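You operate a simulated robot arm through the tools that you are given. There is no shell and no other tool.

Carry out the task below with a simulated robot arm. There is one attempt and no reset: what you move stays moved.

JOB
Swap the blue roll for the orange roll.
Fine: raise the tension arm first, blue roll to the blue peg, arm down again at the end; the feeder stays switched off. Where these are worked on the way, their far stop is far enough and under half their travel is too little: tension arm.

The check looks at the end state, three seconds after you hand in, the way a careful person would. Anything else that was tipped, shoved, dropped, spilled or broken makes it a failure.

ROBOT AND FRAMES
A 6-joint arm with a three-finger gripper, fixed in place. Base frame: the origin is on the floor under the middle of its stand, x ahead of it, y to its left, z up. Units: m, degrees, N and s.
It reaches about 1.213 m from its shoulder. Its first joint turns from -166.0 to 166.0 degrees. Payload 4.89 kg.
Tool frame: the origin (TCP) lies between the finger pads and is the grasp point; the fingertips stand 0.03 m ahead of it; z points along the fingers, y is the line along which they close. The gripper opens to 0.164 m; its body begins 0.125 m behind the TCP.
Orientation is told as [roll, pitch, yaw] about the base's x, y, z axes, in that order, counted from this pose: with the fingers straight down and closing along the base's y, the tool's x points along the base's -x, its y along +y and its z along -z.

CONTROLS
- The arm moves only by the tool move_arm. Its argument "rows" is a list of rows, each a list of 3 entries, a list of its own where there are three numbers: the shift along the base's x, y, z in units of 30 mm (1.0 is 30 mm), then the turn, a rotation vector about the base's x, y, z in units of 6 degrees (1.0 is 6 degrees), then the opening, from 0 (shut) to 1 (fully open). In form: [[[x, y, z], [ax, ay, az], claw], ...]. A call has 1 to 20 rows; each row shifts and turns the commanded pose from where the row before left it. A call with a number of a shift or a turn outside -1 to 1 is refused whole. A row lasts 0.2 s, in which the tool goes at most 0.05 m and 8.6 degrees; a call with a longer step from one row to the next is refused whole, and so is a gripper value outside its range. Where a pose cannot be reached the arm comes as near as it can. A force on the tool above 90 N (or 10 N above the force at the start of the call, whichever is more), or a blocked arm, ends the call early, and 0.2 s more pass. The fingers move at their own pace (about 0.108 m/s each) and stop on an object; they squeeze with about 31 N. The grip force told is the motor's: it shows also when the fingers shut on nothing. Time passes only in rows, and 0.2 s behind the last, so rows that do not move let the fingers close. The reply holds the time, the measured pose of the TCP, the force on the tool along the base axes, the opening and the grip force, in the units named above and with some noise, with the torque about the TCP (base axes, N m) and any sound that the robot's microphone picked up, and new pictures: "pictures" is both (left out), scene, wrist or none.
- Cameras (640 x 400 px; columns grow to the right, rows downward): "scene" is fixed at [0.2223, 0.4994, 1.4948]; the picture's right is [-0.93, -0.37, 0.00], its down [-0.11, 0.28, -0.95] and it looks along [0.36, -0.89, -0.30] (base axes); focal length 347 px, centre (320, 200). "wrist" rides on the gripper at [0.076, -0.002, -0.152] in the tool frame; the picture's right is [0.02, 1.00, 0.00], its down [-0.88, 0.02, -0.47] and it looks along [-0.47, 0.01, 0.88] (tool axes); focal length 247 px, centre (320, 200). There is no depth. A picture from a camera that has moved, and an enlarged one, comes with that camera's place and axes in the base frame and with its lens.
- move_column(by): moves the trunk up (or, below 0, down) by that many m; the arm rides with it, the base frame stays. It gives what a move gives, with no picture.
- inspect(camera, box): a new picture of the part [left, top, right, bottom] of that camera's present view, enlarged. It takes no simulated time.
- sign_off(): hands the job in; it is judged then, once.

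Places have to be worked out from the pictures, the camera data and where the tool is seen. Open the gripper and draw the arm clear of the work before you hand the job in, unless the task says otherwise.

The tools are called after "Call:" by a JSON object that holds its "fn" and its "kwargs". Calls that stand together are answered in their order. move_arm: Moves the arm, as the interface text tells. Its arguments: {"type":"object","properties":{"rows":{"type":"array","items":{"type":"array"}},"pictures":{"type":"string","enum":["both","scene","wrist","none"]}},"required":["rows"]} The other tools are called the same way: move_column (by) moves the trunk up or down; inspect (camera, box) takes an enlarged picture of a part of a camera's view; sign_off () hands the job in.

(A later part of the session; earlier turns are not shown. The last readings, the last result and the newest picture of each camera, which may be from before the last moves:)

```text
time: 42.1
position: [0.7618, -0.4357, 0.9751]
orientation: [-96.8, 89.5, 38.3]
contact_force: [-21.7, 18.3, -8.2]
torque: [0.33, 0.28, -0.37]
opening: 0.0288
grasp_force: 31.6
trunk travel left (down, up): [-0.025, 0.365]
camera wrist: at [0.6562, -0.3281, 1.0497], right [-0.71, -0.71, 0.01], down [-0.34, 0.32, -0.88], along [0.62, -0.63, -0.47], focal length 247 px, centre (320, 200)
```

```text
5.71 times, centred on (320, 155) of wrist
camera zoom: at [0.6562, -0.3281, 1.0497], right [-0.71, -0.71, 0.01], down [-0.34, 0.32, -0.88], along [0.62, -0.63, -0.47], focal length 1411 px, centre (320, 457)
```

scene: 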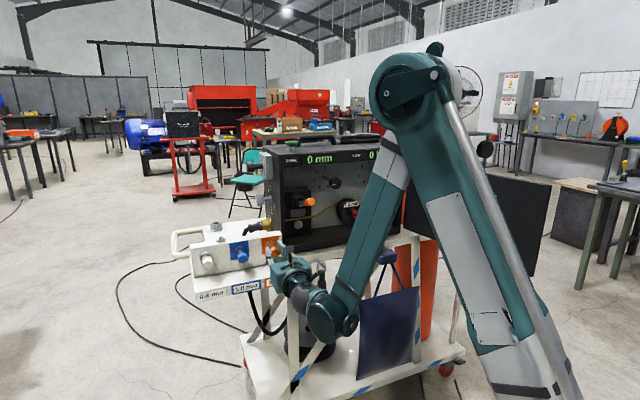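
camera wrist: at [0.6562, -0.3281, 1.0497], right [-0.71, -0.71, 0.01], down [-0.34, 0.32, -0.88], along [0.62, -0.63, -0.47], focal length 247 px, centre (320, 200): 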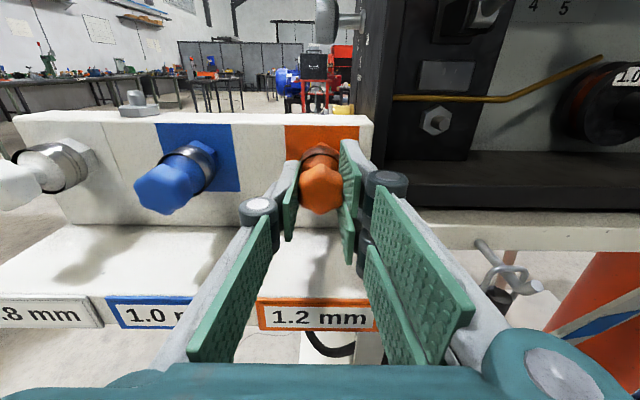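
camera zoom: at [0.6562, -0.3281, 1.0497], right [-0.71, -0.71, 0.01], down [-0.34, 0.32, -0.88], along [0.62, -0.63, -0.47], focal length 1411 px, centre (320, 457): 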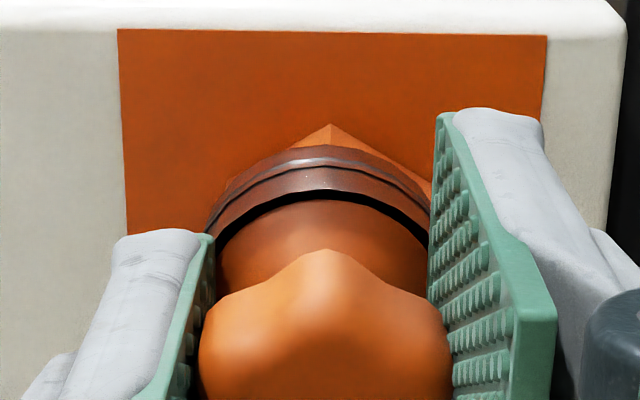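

The orange roll is held exactly as the blue one was, with the cap apex at the same image row. I'll pull it straight out.

Call:
{"fn": "move_arm", "kwargs": {"rows": [[[-0.118, 0.118, 0], [0, 0, 0], 0], [[-0.118, 0.118, 0], [0, 0, 0], 0], [[-0.236, 0.236, 0], [0, 0, 0], 0], [[-0.236, 0.236, 0], [0, 0, 0], 0], [[-0.236, 0.236, 0], [0, 0, 0], 0], [[-0.4, 0.4, 0], [0, 0, 0], 0], [[0, 0, 0], [0, 0, 0], 0]], "pictures": "both"}}

Call:
{"fn": "inspect", "kwargs": {"camera": "wrist", "box": [280, 120, 360, 190]}}

```text
time: 43.7
position: [0.7231, -0.394, 0.9761]
orientation: [-91.1, 89.7, 44.1]
contact_force: [0.5, 0.2, -0.8]
torque: [-0.01, 0.02, -0.01]
opening: 0.0288
grasp_force: 31.4
trunk travel left (down, up): [-0.025, 0.365]
camera wrist: at [0.617, -0.288, 1.0507], right [-0.71, -0.71, 0.01], down [-0.34, 0.32, -0.88], along [0.62, -0.63, -0.47], focal length 247 px, centre (320, 200)
```

scene: 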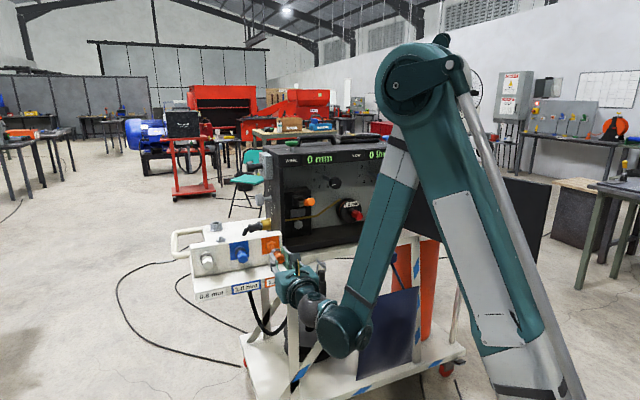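
wrist: 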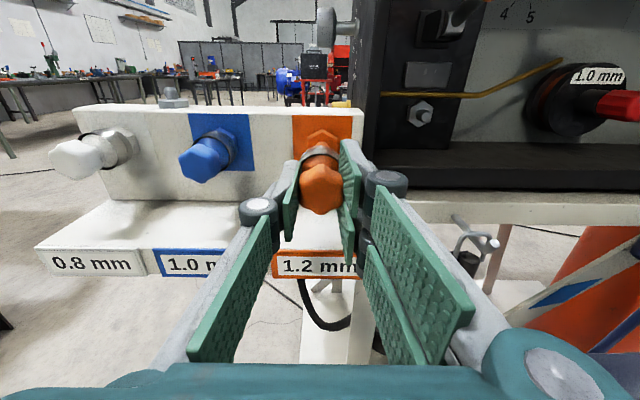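

```text
5.71 times, centred on (320, 155) of wrist
camera zoom: at [0.617, -0.288, 1.0507], right [-0.71, -0.71, 0.01], down [-0.34, 0.32, -0.88], along [0.62, -0.63, -0.47], focal length 1411 px, centre (320, 457)
```

zoom: 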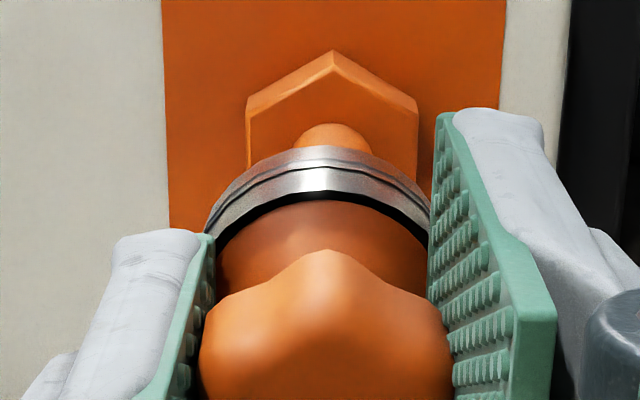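

The orange roll is free of its peg. I'll carry it right to a standoff in front of the bare shaft, staying under the lever and well in front of the box face.

Call:
{"fn": "move_arm", "kwargs": {"rows": [[[-0.577, -0.765, 0.153], [0, 0, 0], 0], [[-0.577, -0.765, 0.153], [0, 0, 0], 0], [[-0.577, -0.765, 0.153], [0, 0, 0], 0], [[-0.577, -0.765, 0.153], [0, 0, 0], 0], [[-0.577, -0.765, 0.153], [0, 0, 0], 0], [[0, 0, 0], [0, 0, 0], 0]], "pictures": "both"}}

Call:
{"fn": "inspect", "kwargs": {"camera": "wrist", "box": [260, 100, 380, 200]}}

```text
time: 45.1
position: [0.6387, -0.5095, 0.9989]
orientation: [-91.8, 89.7, 43.3]
contact_force: [-0.4, 0.7, -1.1]
torque: [0.02, 0.01, -0.08]
opening: 0.0288
grasp_force: 30.6
trunk travel left (down, up): [-0.025, 0.365]
camera wrist: at [0.5324, -0.4017, 1.0754], right [-0.71, -0.71, 0.01], down [-0.34, 0.32, -0.88], along [0.62, -0.63, -0.47], focal length 247 px, centre (320, 200)
```

scene: 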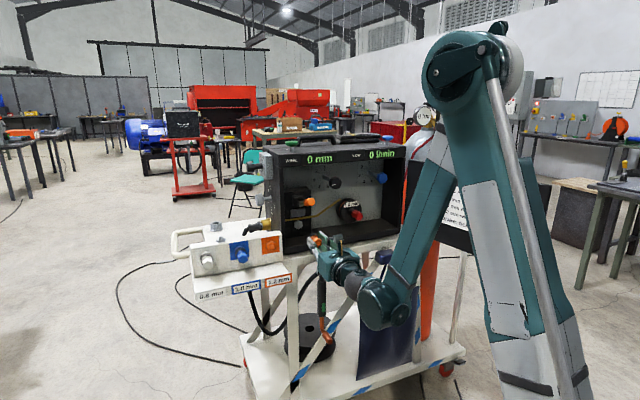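
wrist: 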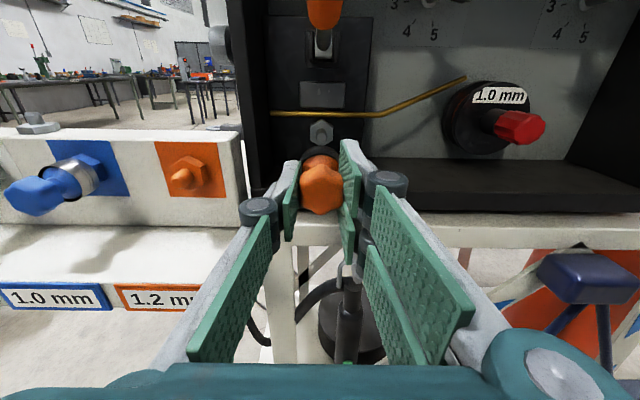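

```text
4.00 times, centred on (320, 150) of wrist
camera zoom: at [0.5324, -0.4017, 1.0754], right [-0.71, -0.71, 0.01], down [-0.34, 0.32, -0.88], along [0.62, -0.63, -0.47], focal length 988 px, centre (320, 400)
```

zoom: 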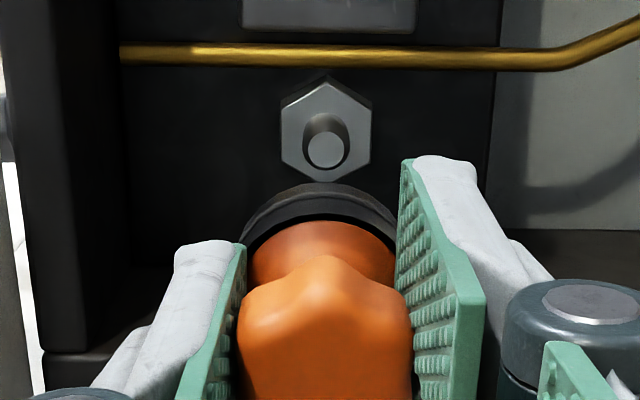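

The shaft sits about 2 mm to the right of the roll axis. I'll correct that and advance to the same standoff where I recorded the blue reference view, then compare.

Call:
{"fn": "move_arm", "kwargs": {"rows": [[[0.588, -0.638, 0], [0, 0, 0], 0], [[0.588, -0.638, 0], [0, 0, 0], 0], [[0, 0, 0], [0, 0, 0], 0], [[0, 0, 0], [0, 0, 0], 0]], "pictures": "wrist"}}

Call:
{"fn": "inspect", "kwargs": {"camera": "wrist", "box": [280, 110, 360, 180]}}

Call:
{"fn": "inspect", "kwargs": {"camera": "wrist", "box": [240, 60, 400, 260]}}

Call:
{"fn": "inspect", "kwargs": {"camera": "scene", "box": [280, 205, 330, 245]}}

```text
time: 46.1
position: [0.6729, -0.5477, 0.998]
orientation: [-92.1, 89.6, 42.8]
contact_force: [-0.4, -0.2, -0.7]
torque: [-0.01, -0.01, 0.0]
opening: 0.0283
grasp_force: 31.3
trunk travel left (down, up): [-0.025, 0.365]
camera wrist: at [0.5665, -0.4409, 1.074], right [-0.71, -0.71, 0.01], down [-0.34, 0.32, -0.88], along [0.62, -0.63, -0.47], focal length 247 px, centre (320, 200)
```

wrist: 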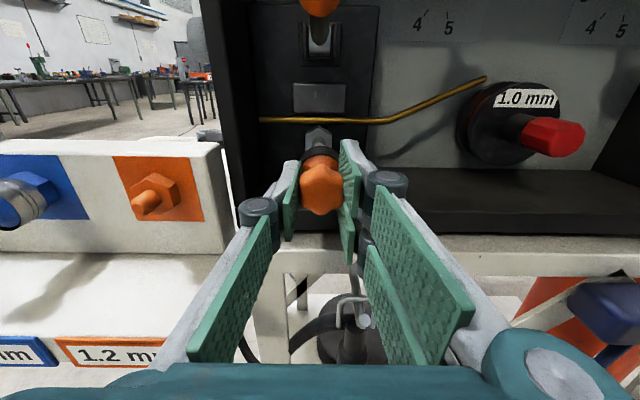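

```text
5.71 times, centred on (320, 145) of wrist
camera zoom: at [0.5665, -0.4409, 1.074], right [-0.71, -0.71, 0.01], down [-0.34, 0.32, -0.88], along [0.62, -0.63, -0.47], focal length 1411 px, centre (320, 514)
```

zoom: 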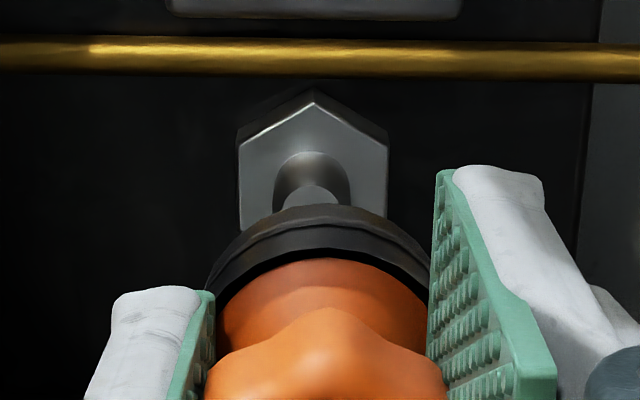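

```text
2.00 times, centred on (320, 160) of wrist
camera zoom: at [0.5665, -0.4409, 1.074], right [-0.71, -0.71, 0.01], down [-0.34, 0.32, -0.88], along [0.62, -0.63, -0.47], focal length 494 px, centre (320, 280)
```

zoom: 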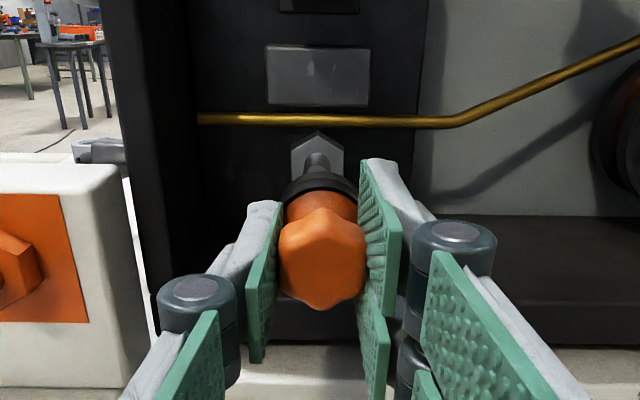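

```text
10.00 times, centred on (305, 225) of scene
camera zoom: at [0.2223, 0.4994, 1.4948], right [-0.93, -0.37, 0.0], down [-0.11, 0.28, -0.95], along [0.36, -0.89, -0.3], focal length 3470 px, centre (470, -50)
```

zoom: 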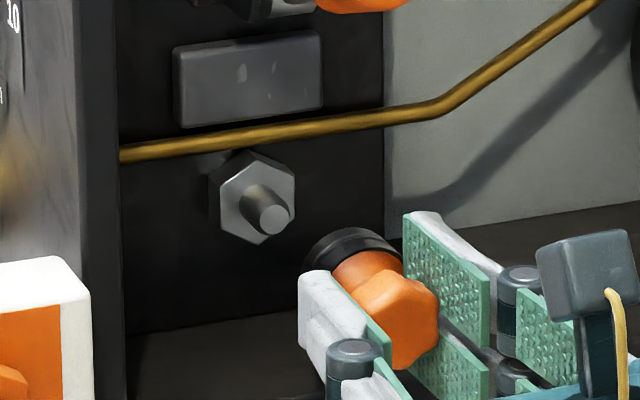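

Hex-to-sleeve spacing matches the blue reference vertically; laterally the roll needs about 1.1 mm to the left. I'll correct that, advance 50 mm to just short of the shaft tip, and re-check.

Call:
{"fn": "move_arm", "kwargs": {"rows": [[[0.026, 0.026, 0], [0, 0, 0], 0], [[0.589, -0.589, 0], [0, 0, 0], 0], [[0.589, -0.589, 0], [0, 0, 0], 0], [[0, 0, 0], [0, 0, 0], 0], [[0, 0, 0], [0, 0, 0], 0]], "pictures": "both"}}

Call:
{"fn": "inspect", "kwargs": {"camera": "wrist", "box": [280, 110, 360, 180]}}

Call:
{"fn": "inspect", "kwargs": {"camera": "scene", "box": [275, 200, 325, 240]}}

```text
time: 47.3
position: [0.7082, -0.584, 0.9984]
orientation: [-92.0, 89.5, 43.2]
contact_force: [0.8, 0.2, -0.4]
torque: [0.0, 0.02, -0.01]
opening: 0.0284
grasp_force: 31.4
trunk travel left (down, up): [-0.025, 0.365]
camera wrist: at [0.6012, -0.4759, 1.074], right [-0.71, -0.71, 0.01], down [-0.34, 0.32, -0.88], along [0.62, -0.63, -0.47], focal length 247 px, centre (320, 200)
```

scene: 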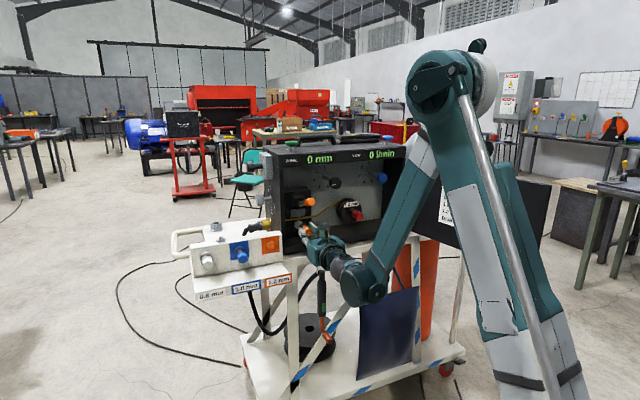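
wrist: 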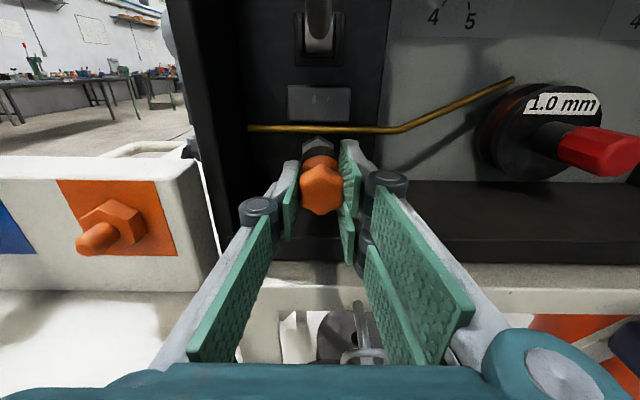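

```text
5.71 times, centred on (320, 145) of wrist
camera zoom: at [0.6012, -0.4759, 1.074], right [-0.71, -0.71, 0.01], down [-0.34, 0.32, -0.88], along [0.62, -0.63, -0.47], focal length 1411 px, centre (320, 514)
```

zoom: 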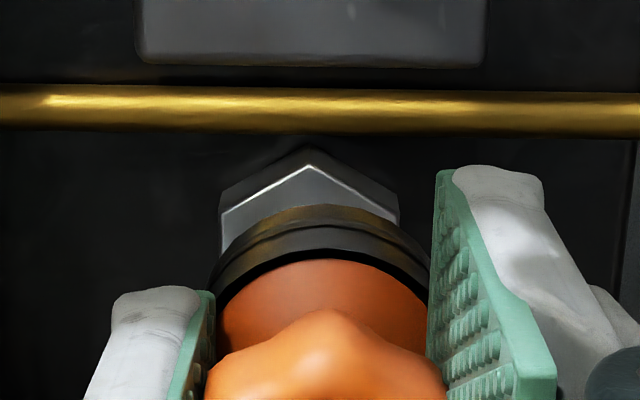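

```text
10.00 times, centred on (300, 220) of scene
camera zoom: at [0.2223, 0.4994, 1.4948], right [-0.93, -0.37, 0.0], down [-0.11, 0.28, -0.95], along [0.36, -0.89, -0.3], focal length 3470 px, centre (520, 0)
```

zoom: 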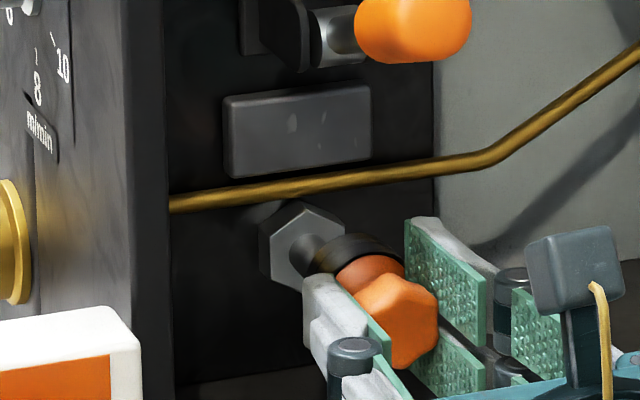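

The hex appears about 1.9 mm left of the sleeve centre, as the arm drifted slightly right. I'll shift 2 mm left and re-check before entering.

Call:
{"fn": "move_arm", "kwargs": {"rows": [[[0.047, 0.047, 0], [0, 0, 0], 0], [[0, 0, 0], [0, 0, 0], 0], [[0, 0, 0], [0, 0, 0], 0]], "pictures": "none"}}

Call:
{"fn": "inspect", "kwargs": {"camera": "wrist", "box": [280, 110, 360, 180]}}

```text
time: 48.1
position: [0.7078, -0.5813, 0.9972]
orientation: [-91.5, 89.6, 43.4]
contact_force: [-0.6, 0.8, -0.4]
torque: [0.04, 0.03, 0.0]
opening: 0.0283
grasp_force: 31.2
trunk travel left (down, up): [-0.025, 0.365]
```

```text
5.71 times, centred on (320, 145) of wrist
camera zoom: at [0.6026, -0.4745, 1.0738], right [-0.71, -0.71, 0.01], down [-0.34, 0.32, -0.88], along [0.62, -0.63, -0.47], focal length 1411 px, centre (320, 514)
```

zoom: 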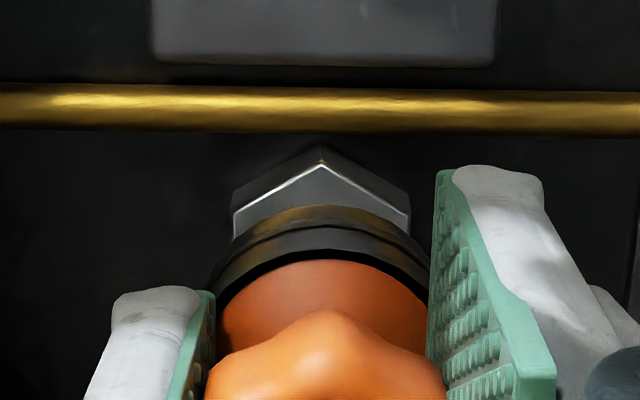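

The shaft and sleeve are now centred on each other. I'll slide on in 5 mm steps and watch the side forces.

Call:
{"fn": "move_arm", "kwargs": {"rows": [[[0.118, -0.118, 0], [0, 0, 0], 0], [[0.118, -0.118, 0], [0, 0, 0], 0], [[0.118, -0.118, 0], [0, 0, 0], 0], [[0, 0, 0], [0, 0, 0], 0]], "pictures": "none"}}

Call:
{"fn": "inspect", "kwargs": {"camera": "wrist", "box": [280, 110, 360, 180]}}

Call:
{"fn": "inspect", "kwargs": {"camera": "scene", "box": [275, 200, 325, 240]}}

```text
time: 49.1
position: [0.7195, -0.5897, 0.9989]
orientation: [-91.9, 89.6, 43.2]
contact_force: [-0.4, 1.0, -1.5]
torque: [0.05, 0.03, 0.01]
opening: 0.0285
grasp_force: 31.1
trunk travel left (down, up): [-0.025, 0.365]
```

```text
5.71 times, centred on (320, 145) of wrist
camera zoom: at [0.6132, -0.4839, 1.0741], right [-0.71, -0.71, 0.01], down [-0.34, 0.32, -0.88], along [0.62, -0.63, -0.47], focal length 1411 px, centre (320, 514)
```

zoom: 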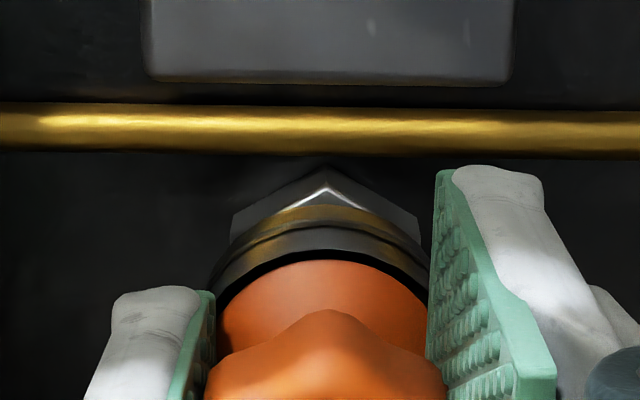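

```text
10.00 times, centred on (300, 220) of scene
camera zoom: at [0.2223, 0.4994, 1.4948], right [-0.93, -0.37, 0.0], down [-0.11, 0.28, -0.95], along [0.36, -0.89, -0.3], focal length 3470 px, centre (520, 0)
```

zoom: 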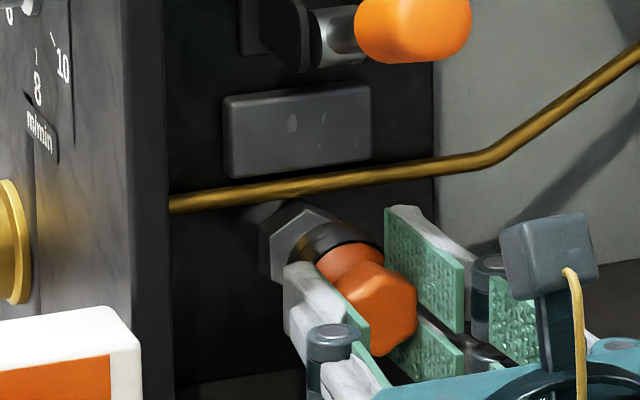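

The side load is nearly zero as it begins to enter. I'll continue in small steps toward the seat.

Call:
{"fn": "move_arm", "kwargs": {"rows": [[[0.1, -0.13, 0], [0, 0, 0], 0], [[0.118, -0.118, 0], [0, 0, 0], 0], [[0.118, -0.118, 0], [0, 0, 0], 0], [[0, 0, 0], [0, 0, 0], 0]], "pictures": "none"}}

Call:
{"fn": "inspect", "kwargs": {"camera": "wrist", "box": [280, 110, 360, 180]}}

Call:
{"fn": "inspect", "kwargs": {"camera": "scene", "box": [275, 200, 325, 240]}}

```text
time: 50.1
position: [0.7296, -0.6012, 0.9975]
orientation: [-93.2, 89.6, 41.7]
contact_force: [-23.5, 20.2, -23.4]
torque: [0.94, 0.9, -0.2]
opening: 0.0286
grasp_force: 31.2
trunk travel left (down, up): [-0.025, 0.365]
```

```text
5.71 times, centred on (320, 145) of wrist
camera zoom: at [0.6233, -0.4935, 1.0738], right [-0.71, -0.71, 0.01], down [-0.34, 0.32, -0.88], along [0.62, -0.63, -0.47], focal length 1411 px, centre (320, 514)
```

zoom: 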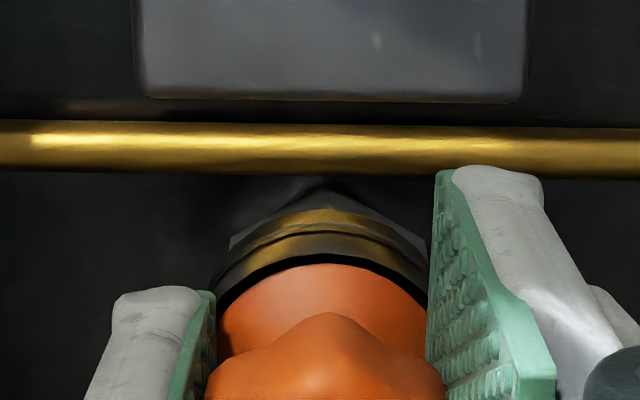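

```text
10.00 times, centred on (300, 220) of scene
camera zoom: at [0.2223, 0.4994, 1.4948], right [-0.93, -0.37, 0.0], down [-0.11, 0.28, -0.95], along [0.36, -0.89, -0.3], focal length 3470 px, centre (520, 0)
```

zoom: 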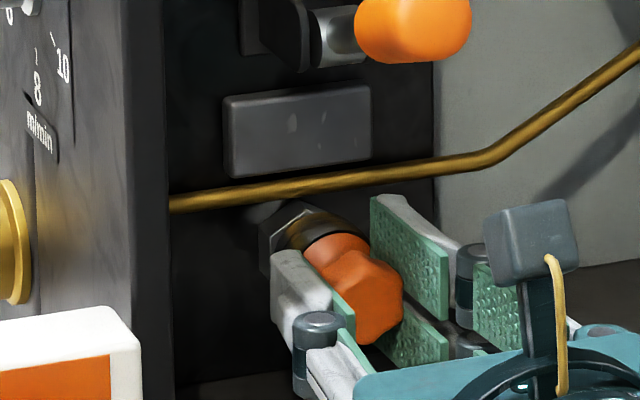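

The push-back comes with a 23 N downward load, so the roll is about 2 mm high on the shaft. I'll lower to relieve it before pushing further.

Call:
{"fn": "move_arm", "kwargs": {"rows": [[[-0.04, 0.04, -0.07], [0, 0, 0], 0], [[0, 0, 0], [0, 0, 0], 0], [[0, 0, 0], [0, 0, 0], 0]], "pictures": "none"}}

```text
time: 50.9
position: [0.7292, -0.6004, 0.9963]
orientation: [-91.8, 89.5, 43.4]
contact_force: [0.1, 1.1, -1.1]
torque: [-0.01, 0.02, 0.01]
opening: 0.0282
grasp_force: 30.7
trunk travel left (down, up): [-0.025, 0.365]
```

Load relieved to zero. I'll push on in small steps.

Call:
{"fn": "move_arm", "kwargs": {"rows": [[[0.1, -0.1, 0], [0, 0, 0], 0], [[0.07, -0.07, 0], [0, 0, 0], 0], [[0, 0, 0], [0, 0, 0], 0]], "pictures": "none"}}

Call:
{"fn": "inspect", "kwargs": {"camera": "wrist", "box": [280, 110, 360, 180]}}

```text
time: 51.7
position: [0.7328, -0.6059, 0.995]
orientation: [-91.8, 89.7, 43.3]
contact_force: [0.7, 1.1, -1.5]
torque: [0.01, 0.01, 0.01]
opening: 0.0284
grasp_force: 31.1
trunk travel left (down, up): [-0.025, 0.365]
```

```text
5.71 times, centred on (320, 145) of wrist
camera zoom: at [0.6275, -0.4988, 1.0712], right [-0.71, -0.71, 0.01], down [-0.34, 0.32, -0.88], along [0.62, -0.63, -0.47], focal length 1411 px, centre (320, 514)
```

zoom: 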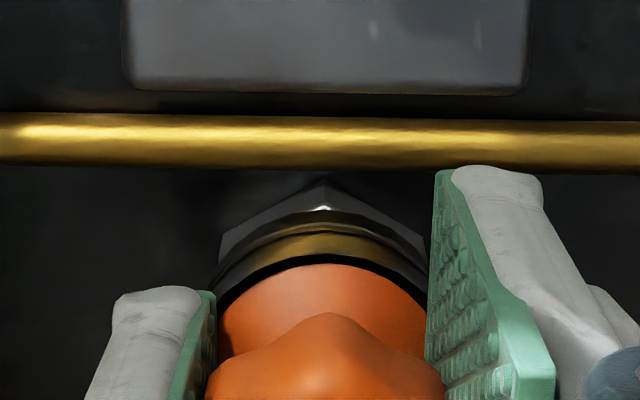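

No load yet at n ≈ -0.947. I'll push another few millimetres to find the seat.

Call:
{"fn": "move_arm", "kwargs": {"rows": [[[0.07, -0.07, 0], [0, 0, 0], 0], [[0, 0, 0], [0, 0, 0], 0]], "pictures": "none"}}

Call:
{"fn": "move_arm", "kwargs": {"rows": [[[0.07, -0.07, 0], [0, 0, 0], 0], [[0, 0, 0], [0, 0, 0], 0]], "pictures": "none"}}

Call:
{"fn": "inspect", "kwargs": {"camera": "wrist", "box": [280, 110, 360, 180]}}

Call:
{"fn": "inspect", "kwargs": {"camera": "scene", "box": [275, 200, 325, 240]}}

```text
time: 52.3
position: [0.7359, -0.6094, 0.9949]
orientation: [-92.0, 89.5, 43.1]
contact_force: [-0.2, 1.1, -3.0]
torque: [0.0, 0.05, 0.01]
opening: 0.0285
grasp_force: 31.3
trunk travel left (down, up): [-0.025, 0.365]
```

```text
time: 52.9
position: [0.7389, -0.6109, 0.9956]
orientation: [-92.5, 89.6, 42.6]
contact_force: [-2.8, 0.4, 0.3]
torque: [-0.02, -0.06, -0.06]
opening: 0.0282
grasp_force: 30.8
trunk travel left (down, up): [-0.025, 0.365]
```

```text
5.71 times, centred on (320, 145) of wrist
camera zoom: at [0.6317, -0.5033, 1.0714], right [-0.71, -0.71, 0.01], down [-0.34, 0.32, -0.88], along [0.62, -0.63, -0.47], focal length 1411 px, centre (320, 514)
```

zoom: 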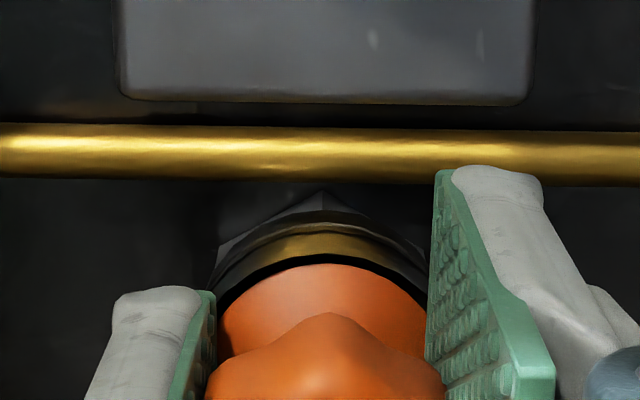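

```text
10.00 times, centred on (300, 220) of scene
camera zoom: at [0.2223, 0.4994, 1.4948], right [-0.93, -0.37, 0.0], down [-0.11, 0.28, -0.95], along [0.36, -0.89, -0.3], focal length 3470 px, centre (520, 0)
```

zoom: 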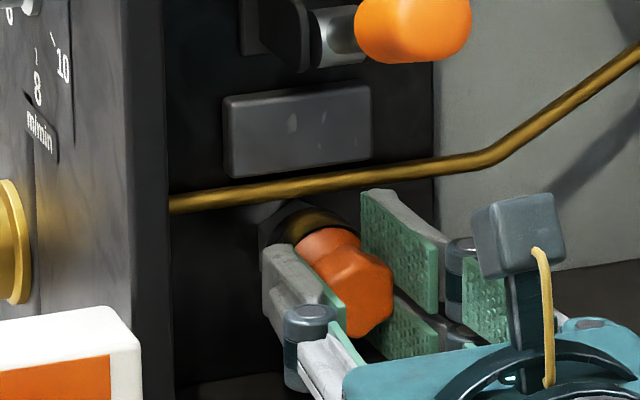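

The hex face is now nearly hidden behind the sleeve, with still only about 2 N of load. I'll nudge a few more millimetres to feel the seat.

Call:
{"fn": "move_arm", "kwargs": {"rows": [[[0.07, -0.07, 0], [0, 0, 0], 0], [[0, 0, 0], [0, 0, 0], 0]], "pictures": "none"}}

Call:
{"fn": "inspect", "kwargs": {"camera": "wrist", "box": [280, 110, 360, 180]}}

```text
time: 53.5
position: [0.7387, -0.6108, 0.9963]
orientation: [-98.1, 89.6, 37.2]
contact_force: [-37.3, 25.7, -18.8]
torque: [0.33, 0.2, -0.49]
opening: 0.0281
grasp_force: 30.9
trunk travel left (down, up): [-0.025, 0.365]
```

```text
5.71 times, centred on (320, 145) of wrist
camera zoom: at [0.6322, -0.5033, 1.0715], right [-0.71, -0.71, 0.01], down [-0.34, 0.32, -0.88], along [0.62, -0.63, -0.47], focal length 1411 px, centre (320, 514)
```

zoom: 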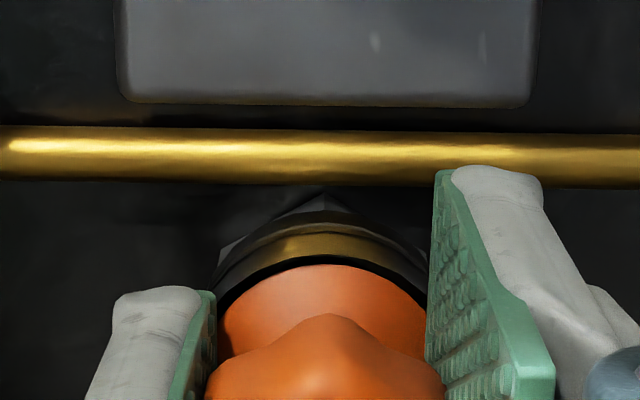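

There's a firm stop now, at 45 N with no motion, so the orange roll is seated against the shaft hex. I'll relax the push, open the fingers, and back straight out.

Call:
{"fn": "move_arm", "kwargs": {"rows": [[[-0.06, 0.06, 0], [0, 0, 0], 0], [[0, 0, 0], [0, 0, 0], 0.1], [[0, 0, 0], [0, 0, 0], 0.25], [[0, 0, 0], [0, 0, 0], 0.28], [[0, 0, 0], [0, 0, 0], 0.28], [[-0.3, 0.3, 0], [0, 0, 0], 0.28], [[-0.6, 0.6, 0], [0, 0, 0], 0.28], [[-0.6, 0.6, 0], [0, 0, 0], 0.28], [[-0.6, 0.6, 0], [0, 0, 0], 0.28], [[0, 0, 0], [0, 0, 0], 0.28]], "pictures": "both"}}

Call:
{"fn": "inspect", "kwargs": {"camera": "wrist", "box": [240, 60, 400, 200]}}

Call:
{"fn": "inspect", "kwargs": {"camera": "scene", "box": [275, 180, 345, 240]}}

```text
time: 55.7
position: [0.6769, -0.5471, 0.9939]
orientation: [-90.7, 89.7, 44.6]
contact_force: [1.0, -0.2, -0.5]
torque: [-0.03, -0.01, -0.01]
opening: 0.0455
grasp_force: 0.1
trunk travel left (down, up): [-0.025, 0.365]
camera wrist: at [0.5695, -0.4398, 1.07], right [-0.71, -0.71, 0.01], down [-0.34, 0.32, -0.88], along [0.62, -0.63, -0.47], focal length 247 px, centre (320, 200)
```

scene: 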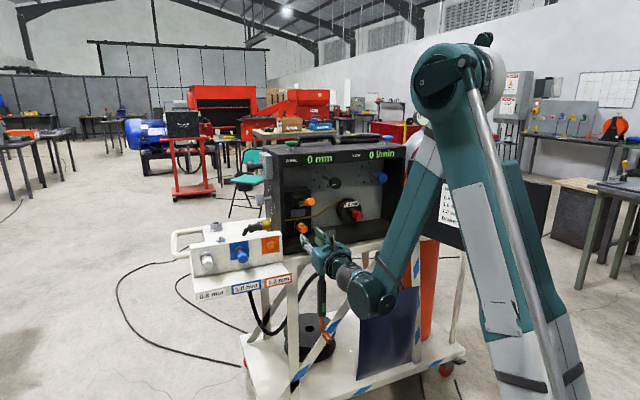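
wrist: 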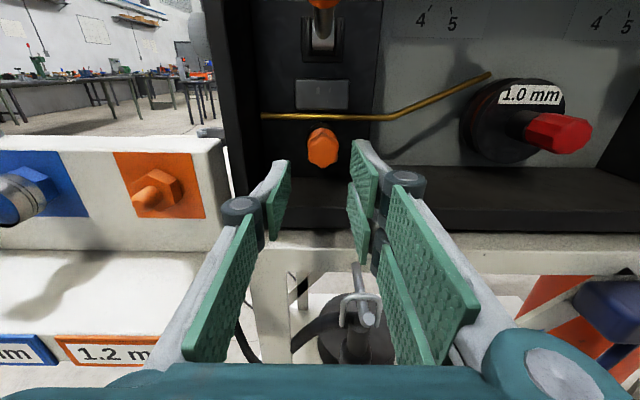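

```text
2.86 times, centred on (320, 130) of wrist
camera zoom: at [0.5695, -0.4398, 1.07], right [-0.71, -0.71, 0.01], down [-0.34, 0.32, -0.88], along [0.62, -0.63, -0.47], focal length 706 px, centre (320, 400)
```

zoom: 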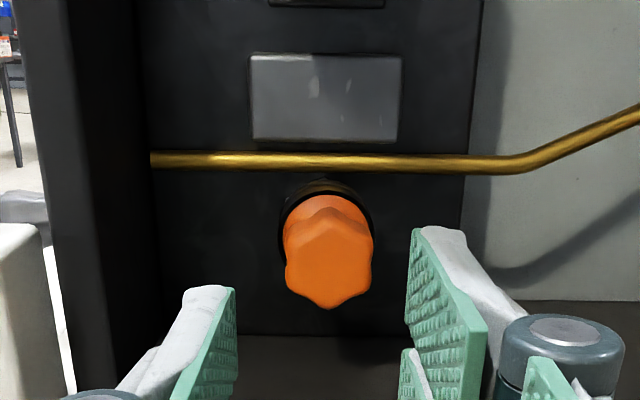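

```text
6.67 times, centred on (310, 210) of scene
camera zoom: at [0.2223, 0.4994, 1.4948], right [-0.93, -0.37, 0.0], down [-0.11, 0.28, -0.95], along [0.36, -0.89, -0.3], focal length 2314 px, centre (387, 133)
```

zoom: 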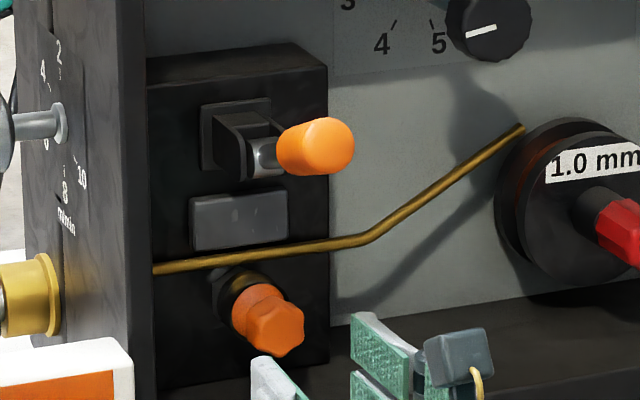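

The orange roll now sits on the shaft in the same image position the blue one held. Next the tension arm goes back: I'll back out, rise to handle height in front of the lever, and open the fingers.

Call:
{"fn": "move_arm", "kwargs": {"rows": [[[-0.766, 0.766, 0], [0, 0, 0], 0.28], [[-0.766, 0.766, 0], [0, 0, 0], 0.28], [[0, 0, 1], [0, 0, 0], 0.35], [[0, 0, 1], [0, 0, 0], 0.45], [[0, 0, 1], [0, 0, 0], 0.45], [[0, 0, 1], [0, 0, 0], 0.45], [[0, 0, 0], [0, 0, 0], 0.45]], "pictures": "both"}}

Call:
{"fn": "inspect", "kwargs": {"camera": "wrist", "box": [240, 100, 400, 260]}}

Call:
{"fn": "inspect", "kwargs": {"camera": "scene", "box": [275, 180, 345, 240]}}

```text
time: 57.3
position: [0.6301, -0.5002, 1.1135]
orientation: [-90.8, 89.6, 44.4]
contact_force: [0.0, -0.6, -0.4]
torque: [-0.03, 0.0, -0.01]
opening: 0.0737
grasp_force: 0.0
trunk travel left (down, up): [-0.025, 0.365]
camera wrist: at [0.5251, -0.393, 1.1894], right [-0.71, -0.71, 0.01], down [-0.34, 0.32, -0.88], along [0.62, -0.63, -0.47], focal length 247 px, centre (320, 200)
```

scene: 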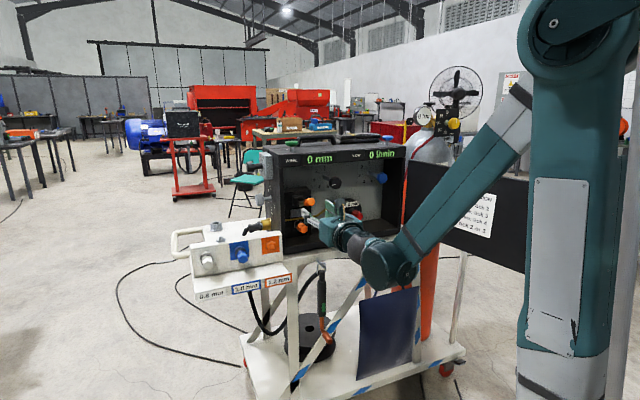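
wrist: 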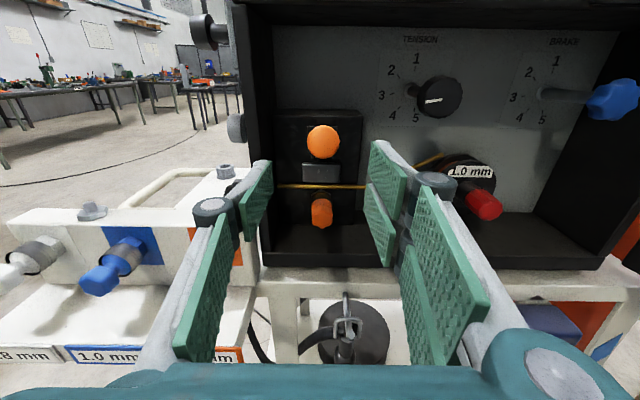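

```text
2.50 times, centred on (320, 180) of wrist
camera zoom: at [0.5251, -0.393, 1.1894], right [-0.71, -0.71, 0.01], down [-0.34, 0.32, -0.88], along [0.62, -0.63, -0.47], focal length 617 px, centre (320, 250)
```

zoom: 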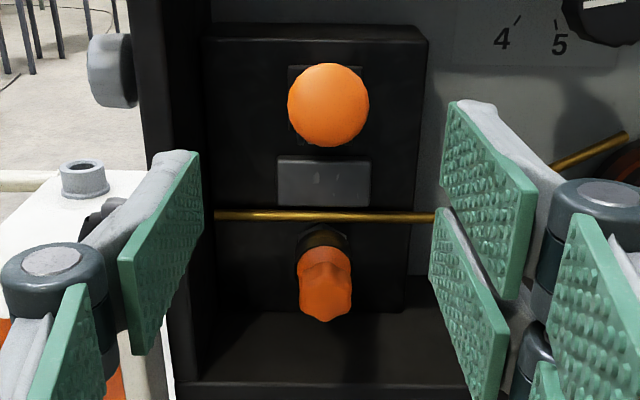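

```text
6.67 times, centred on (310, 210) of scene
camera zoom: at [0.2223, 0.4994, 1.4948], right [-0.93, -0.37, 0.0], down [-0.11, 0.28, -0.95], along [0.36, -0.89, -0.3], focal length 2314 px, centre (387, 133)
```

zoom: 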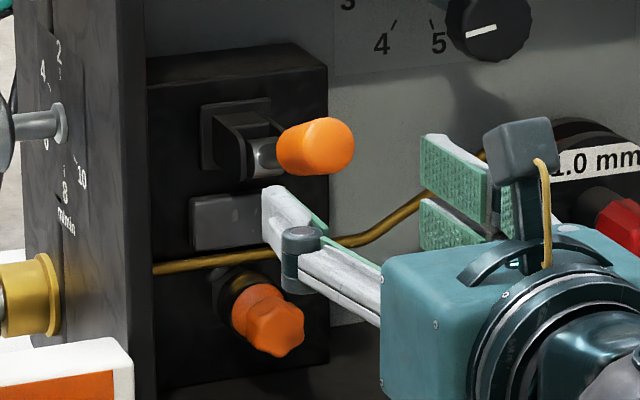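

The lever points about 73° forward, with its tip near n ≈ -0.853 and z ≈ 1.136. I'll bring the open fingers around the handle from the front at the matching height.

Call:
{"fn": "move_arm", "kwargs": {"rows": [[[-0.035, -0.035, 0.467], [0, 0, 0], 0.45], [[0.603, -0.603, 0], [0, 0, 0], 0.45], [[0.603, -0.603, 0], [0, 0, 0], 0.45], [[0.603, -0.603, 0], [0, 0, 0], 0.45], [[0, 0, 0], [0, 0, 0], 0.45]], "pictures": "both"}}

Call:
{"fn": "inspect", "kwargs": {"camera": "scene", "box": [275, 170, 345, 230]}}

```text
time: 58.5
position: [0.6822, -0.5588, 1.1293]
orientation: [-93.6, 89.7, 41.5]
contact_force: [-0.9, 0.2, 0.6]
torque: [0.06, 0.01, 0.01]
opening: 0.0739
grasp_force: 0.1
trunk travel left (down, up): [-0.025, 0.365]
camera wrist: at [0.576, -0.4503, 1.2049], right [-0.71, -0.71, 0.01], down [-0.34, 0.32, -0.88], along [0.62, -0.63, -0.47], focal length 247 px, centre (320, 200)
```

scene: 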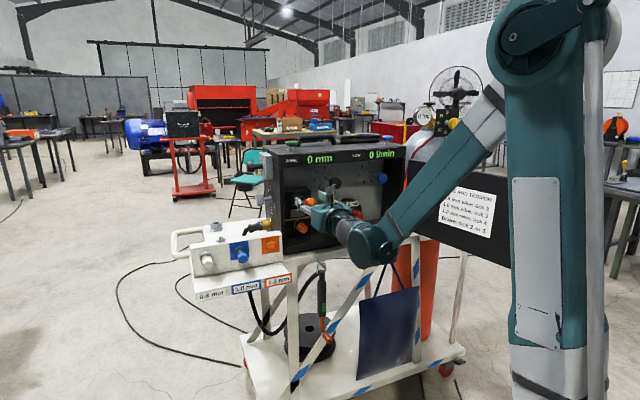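
wrist: 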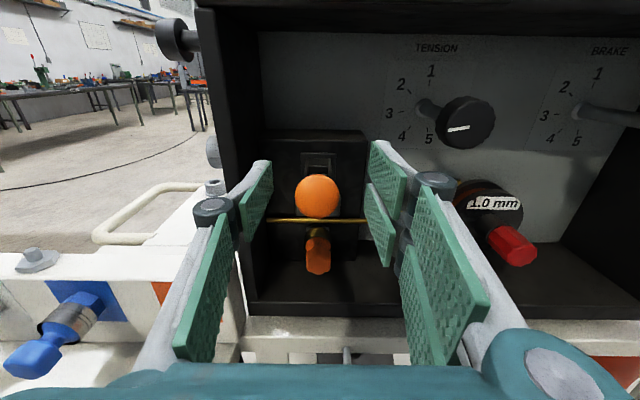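

```text
6.67 times, centred on (310, 200) of scene
camera zoom: at [0.2223, 0.4994, 1.4948], right [-0.93, -0.37, 0.0], down [-0.11, 0.28, -0.95], along [0.36, -0.89, -0.3], focal length 2314 px, centre (387, 200)
```

zoom: 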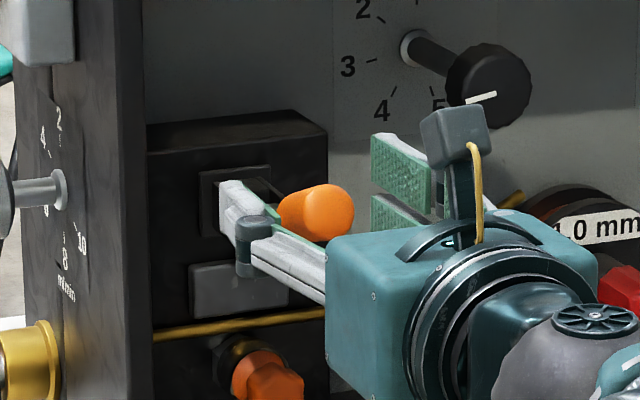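

The handle lies between the pads, with its mid-length at the grasp point and about 2.5 mm left of centre. I'll shift to centre it and close gently.

Call:
{"fn": "move_arm", "kwargs": {"rows": [[[0.06, 0.06, 0], [0, 0, 0], 0.45], [[0, 0, 0], [0, 0, 0], 0.3], [[0, 0, 0], [0, 0, 0], 0.15], [[0, 0, 0], [0, 0, 0], 0], [[0, 0, 0], [0, 0, 0], 0], [[0, 0, 0], [0, 0, 0], 0]], "pictures": "wrist"}}

Call:
{"fn": "inspect", "kwargs": {"camera": "scene", "box": [275, 170, 345, 230]}}

```text
time: 59.9
position: [0.6829, -0.5562, 1.1292]
orientation: [-91.2, 89.6, 43.8]
contact_force: [-9.3, -12.3, 1.1]
torque: [-0.27, 0.01, -0.42]
opening: 0.0277
grasp_force: 44.6
trunk travel left (down, up): [-0.025, 0.365]
camera wrist: at [0.5773, -0.4488, 1.2055], right [-0.71, -0.71, 0.01], down [-0.34, 0.33, -0.88], along [0.62, -0.63, -0.47], focal length 247 px, centre (320, 200)
```

wrist: 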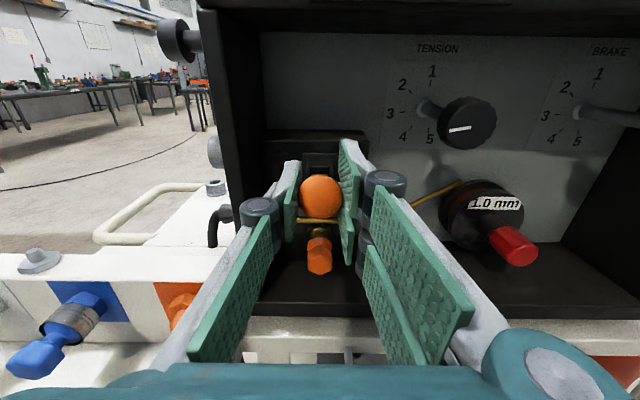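

```text
6.67 times, centred on (310, 200) of scene
camera zoom: at [0.2223, 0.4994, 1.4948], right [-0.93, -0.37, 0.0], down [-0.11, 0.28, -0.95], along [0.36, -0.89, -0.3], focal length 2314 px, centre (387, 200)
```

zoom: 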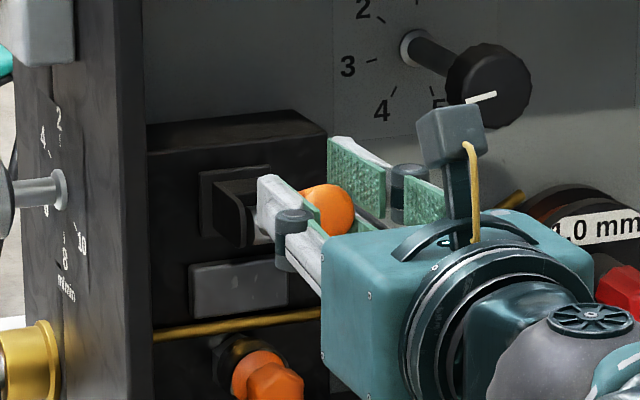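

The handle is gripped. I'll relax the small sideways load and sweep the lever back up along its arc, first to about 45°.

Call:
{"fn": "move_arm", "kwargs": {"rows": [[[-0.047, -0.047, 0], [0, 0, 0], 0], [[0.087, -0.087, 0.333], [0, 0, 0], 0], [[0.113, -0.113, 0.32], [0, 0, 0], 0], [[0.16, -0.16, 0.34], [0, 0, 0], 0], [[0.193, -0.193, 0.307], [0, 0, 0], 0], [[0, 0, 0], [0, 0, 0], 0]], "pictures": "wrist"}}

Call:
{"fn": "inspect", "kwargs": {"camera": "scene", "box": [275, 170, 345, 230]}}

```text
time: 61.3
position: [0.7004, -0.5723, 1.1685]
orientation: [-89.2, 89.6, 45.7]
contact_force: [-15.7, -6.9, -14.4]
torque: [0.33, 1.5, -0.75]
opening: 0.027
grasp_force: 45.0
trunk travel left (down, up): [-0.025, 0.365]
camera wrist: at [0.5934, -0.4652, 1.244], right [-0.71, -0.71, 0.01], down [-0.34, 0.32, -0.88], along [0.62, -0.63, -0.47], focal length 247 px, centre (320, 200)
```

wrist: 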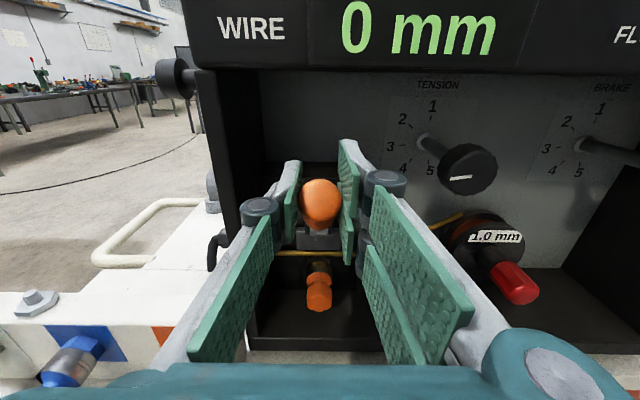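

```text
6.67 times, centred on (310, 200) of scene
camera zoom: at [0.2223, 0.4994, 1.4948], right [-0.93, -0.37, 0.0], down [-0.11, 0.28, -0.95], along [0.36, -0.89, -0.3], focal length 2314 px, centre (387, 200)
```

zoom: 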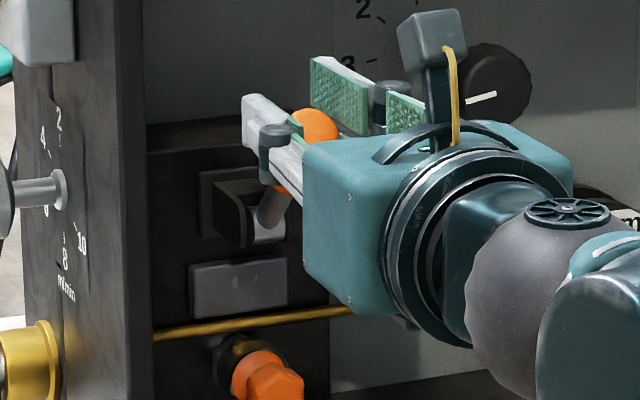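

The lever is near 45° and following well. I'll continue to about 15°, trimming the side load slightly.

Call:
{"fn": "move_arm", "kwargs": {"rows": [[[0.18, -0.25, 0.273], [0, 0, 0], 0], [[0.24, -0.24, 0.227], [0, 0, 0], 0], [[0.262, -0.262, 0.18], [0, 0, 0], 0], [[0.273, -0.273, 0.133], [0, 0, 0], 0], [[0, 0, 0], [0, 0, 0], 0]], "pictures": "wrist"}}

Call:
{"fn": "inspect", "kwargs": {"camera": "scene", "box": [275, 160, 345, 220]}}

```text
time: 62.5
position: [0.7296, -0.6028, 1.1928]
orientation: [-99.7, 89.6, 35.5]
contact_force: [3.6, 18.6, 9.8]
torque: [0.32, 0.82, -0.31]
opening: 0.0266
grasp_force: 44.2
trunk travel left (down, up): [-0.025, 0.365]
camera wrist: at [0.6235, -0.4957, 1.269], right [-0.7, -0.71, 0.02], down [-0.34, 0.32, -0.88], along [0.62, -0.63, -0.47], focal length 247 px, centre (320, 200)
```

wrist: 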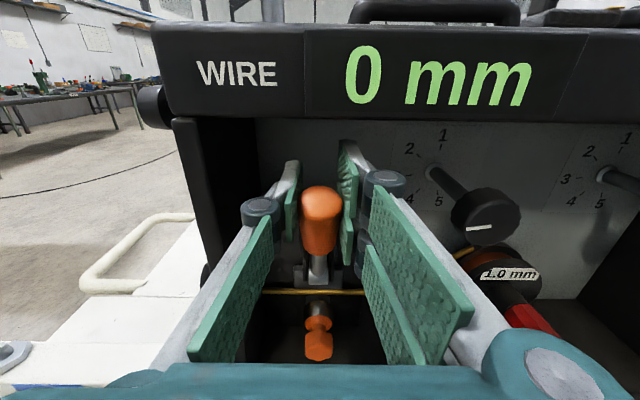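

```text
6.67 times, centred on (310, 190) of scene
camera zoom: at [0.2223, 0.4994, 1.4948], right [-0.93, -0.37, 0.0], down [-0.11, 0.28, -0.95], along [0.36, -0.89, -0.3], focal length 2314 px, centre (387, 267)
```

zoom: 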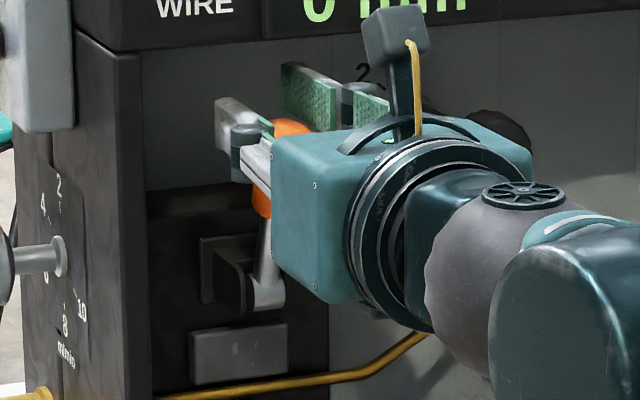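

The lever is about 12° from upright. I'll push the last bit toward its upright stop and watch for the force to rise.

Call:
{"fn": "move_arm", "kwargs": {"rows": [[[0.285, -0.285, 0.03], [0, 0, 0], 0], [[0.2, -0.2, -0.02], [0, 0, 0], 0], [[0, 0, 0], [0, 0, 0], 0]], "pictures": "wrist"}}

Call:
{"fn": "inspect", "kwargs": {"camera": "scene", "box": [275, 160, 345, 220]}}

```text
time: 63.3
position: [0.7426, -0.6175, 1.1937]
orientation: [-101.6, 89.7, 33.6]
contact_force: [5.6, 22.8, 13.3]
torque: [0.5, 0.87, -0.37]
opening: 0.0264
grasp_force: 45.0
trunk travel left (down, up): [-0.025, 0.365]
camera wrist: at [0.6374, -0.5093, 1.2696], right [-0.7, -0.71, 0.02], down [-0.34, 0.32, -0.88], along [0.62, -0.63, -0.47], focal length 247 px, centre (320, 200)
```

wrist: 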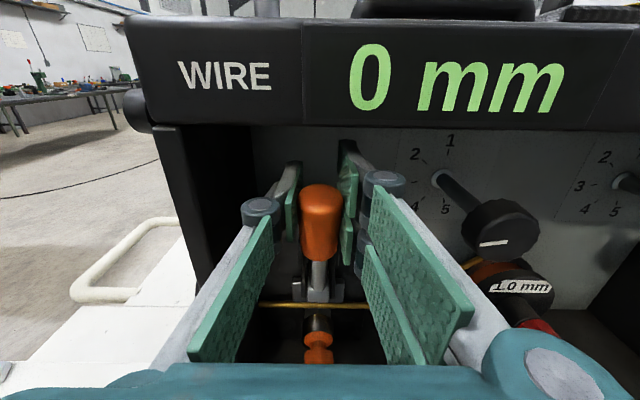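

```text
6.67 times, centred on (310, 190) of scene
camera zoom: at [0.2223, 0.4994, 1.4948], right [-0.93, -0.37, 0.0], down [-0.11, 0.28, -0.95], along [0.36, -0.89, -0.3], focal length 2314 px, centre (387, 267)
```

zoom: 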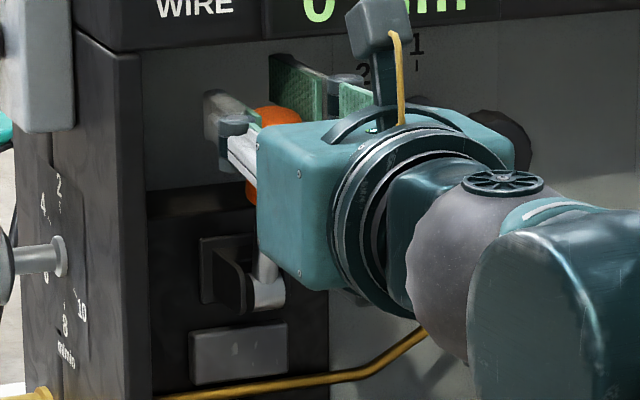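

It's still moving with a light load. I'll take small steps until the upright stop is felt.

Call:
{"fn": "move_arm", "kwargs": {"rows": [[[0.118, -0.118, -0.02], [0, 0, 0], 0], [[0, 0, 0], [0, 0, 0], 0]], "pictures": "none"}}

Call:
{"fn": "move_arm", "kwargs": {"rows": [[[0.118, -0.118, -0.02], [0, 0, 0], 0], [[0, 0, 0], [0, 0, 0], 0]], "pictures": "wrist"}}

Call:
{"fn": "inspect", "kwargs": {"camera": "scene", "box": [275, 160, 345, 220]}}

```text
time: 63.9
position: [0.7463, -0.6209, 1.1924]
orientation: [-102.8, 89.7, 32.5]
contact_force: [11.7, 26.2, 15.9]
torque: [0.6, 0.79, -0.48]
opening: 0.0261
grasp_force: 45.6
trunk travel left (down, up): [-0.025, 0.365]
```

```text
time: 64.5
position: [0.7506, -0.6241, 1.1936]
orientation: [-101.5, 89.5, 33.6]
contact_force: [13.9, 30.1, 10.7]
torque: [0.74, 0.88, -0.58]
opening: 0.0263
grasp_force: 44.8
trunk travel left (down, up): [-0.025, 0.365]
camera wrist: at [0.6446, -0.5165, 1.2682], right [-0.7, -0.71, 0.02], down [-0.34, 0.32, -0.88], along [0.62, -0.63, -0.47], focal length 247 px, centre (320, 200)
```

wrist: 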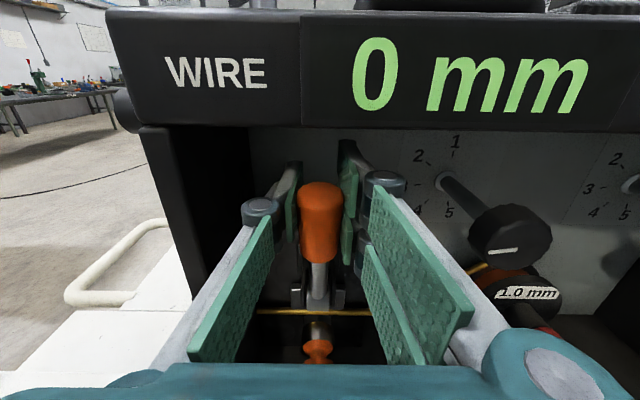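

```text
6.67 times, centred on (310, 190) of scene
camera zoom: at [0.2223, 0.4994, 1.4948], right [-0.93, -0.37, 0.0], down [-0.11, 0.28, -0.95], along [0.36, -0.89, -0.3], focal length 2314 px, centre (387, 267)
```

zoom: 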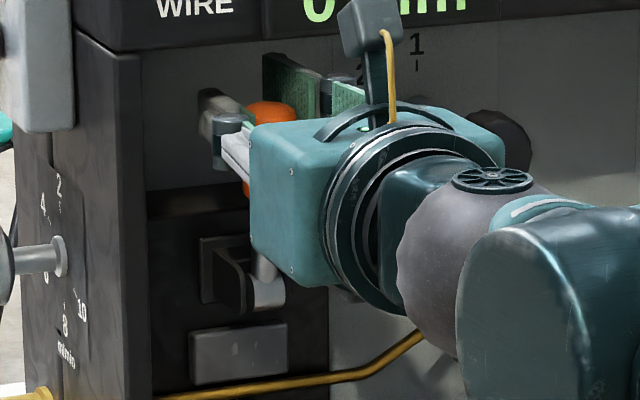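

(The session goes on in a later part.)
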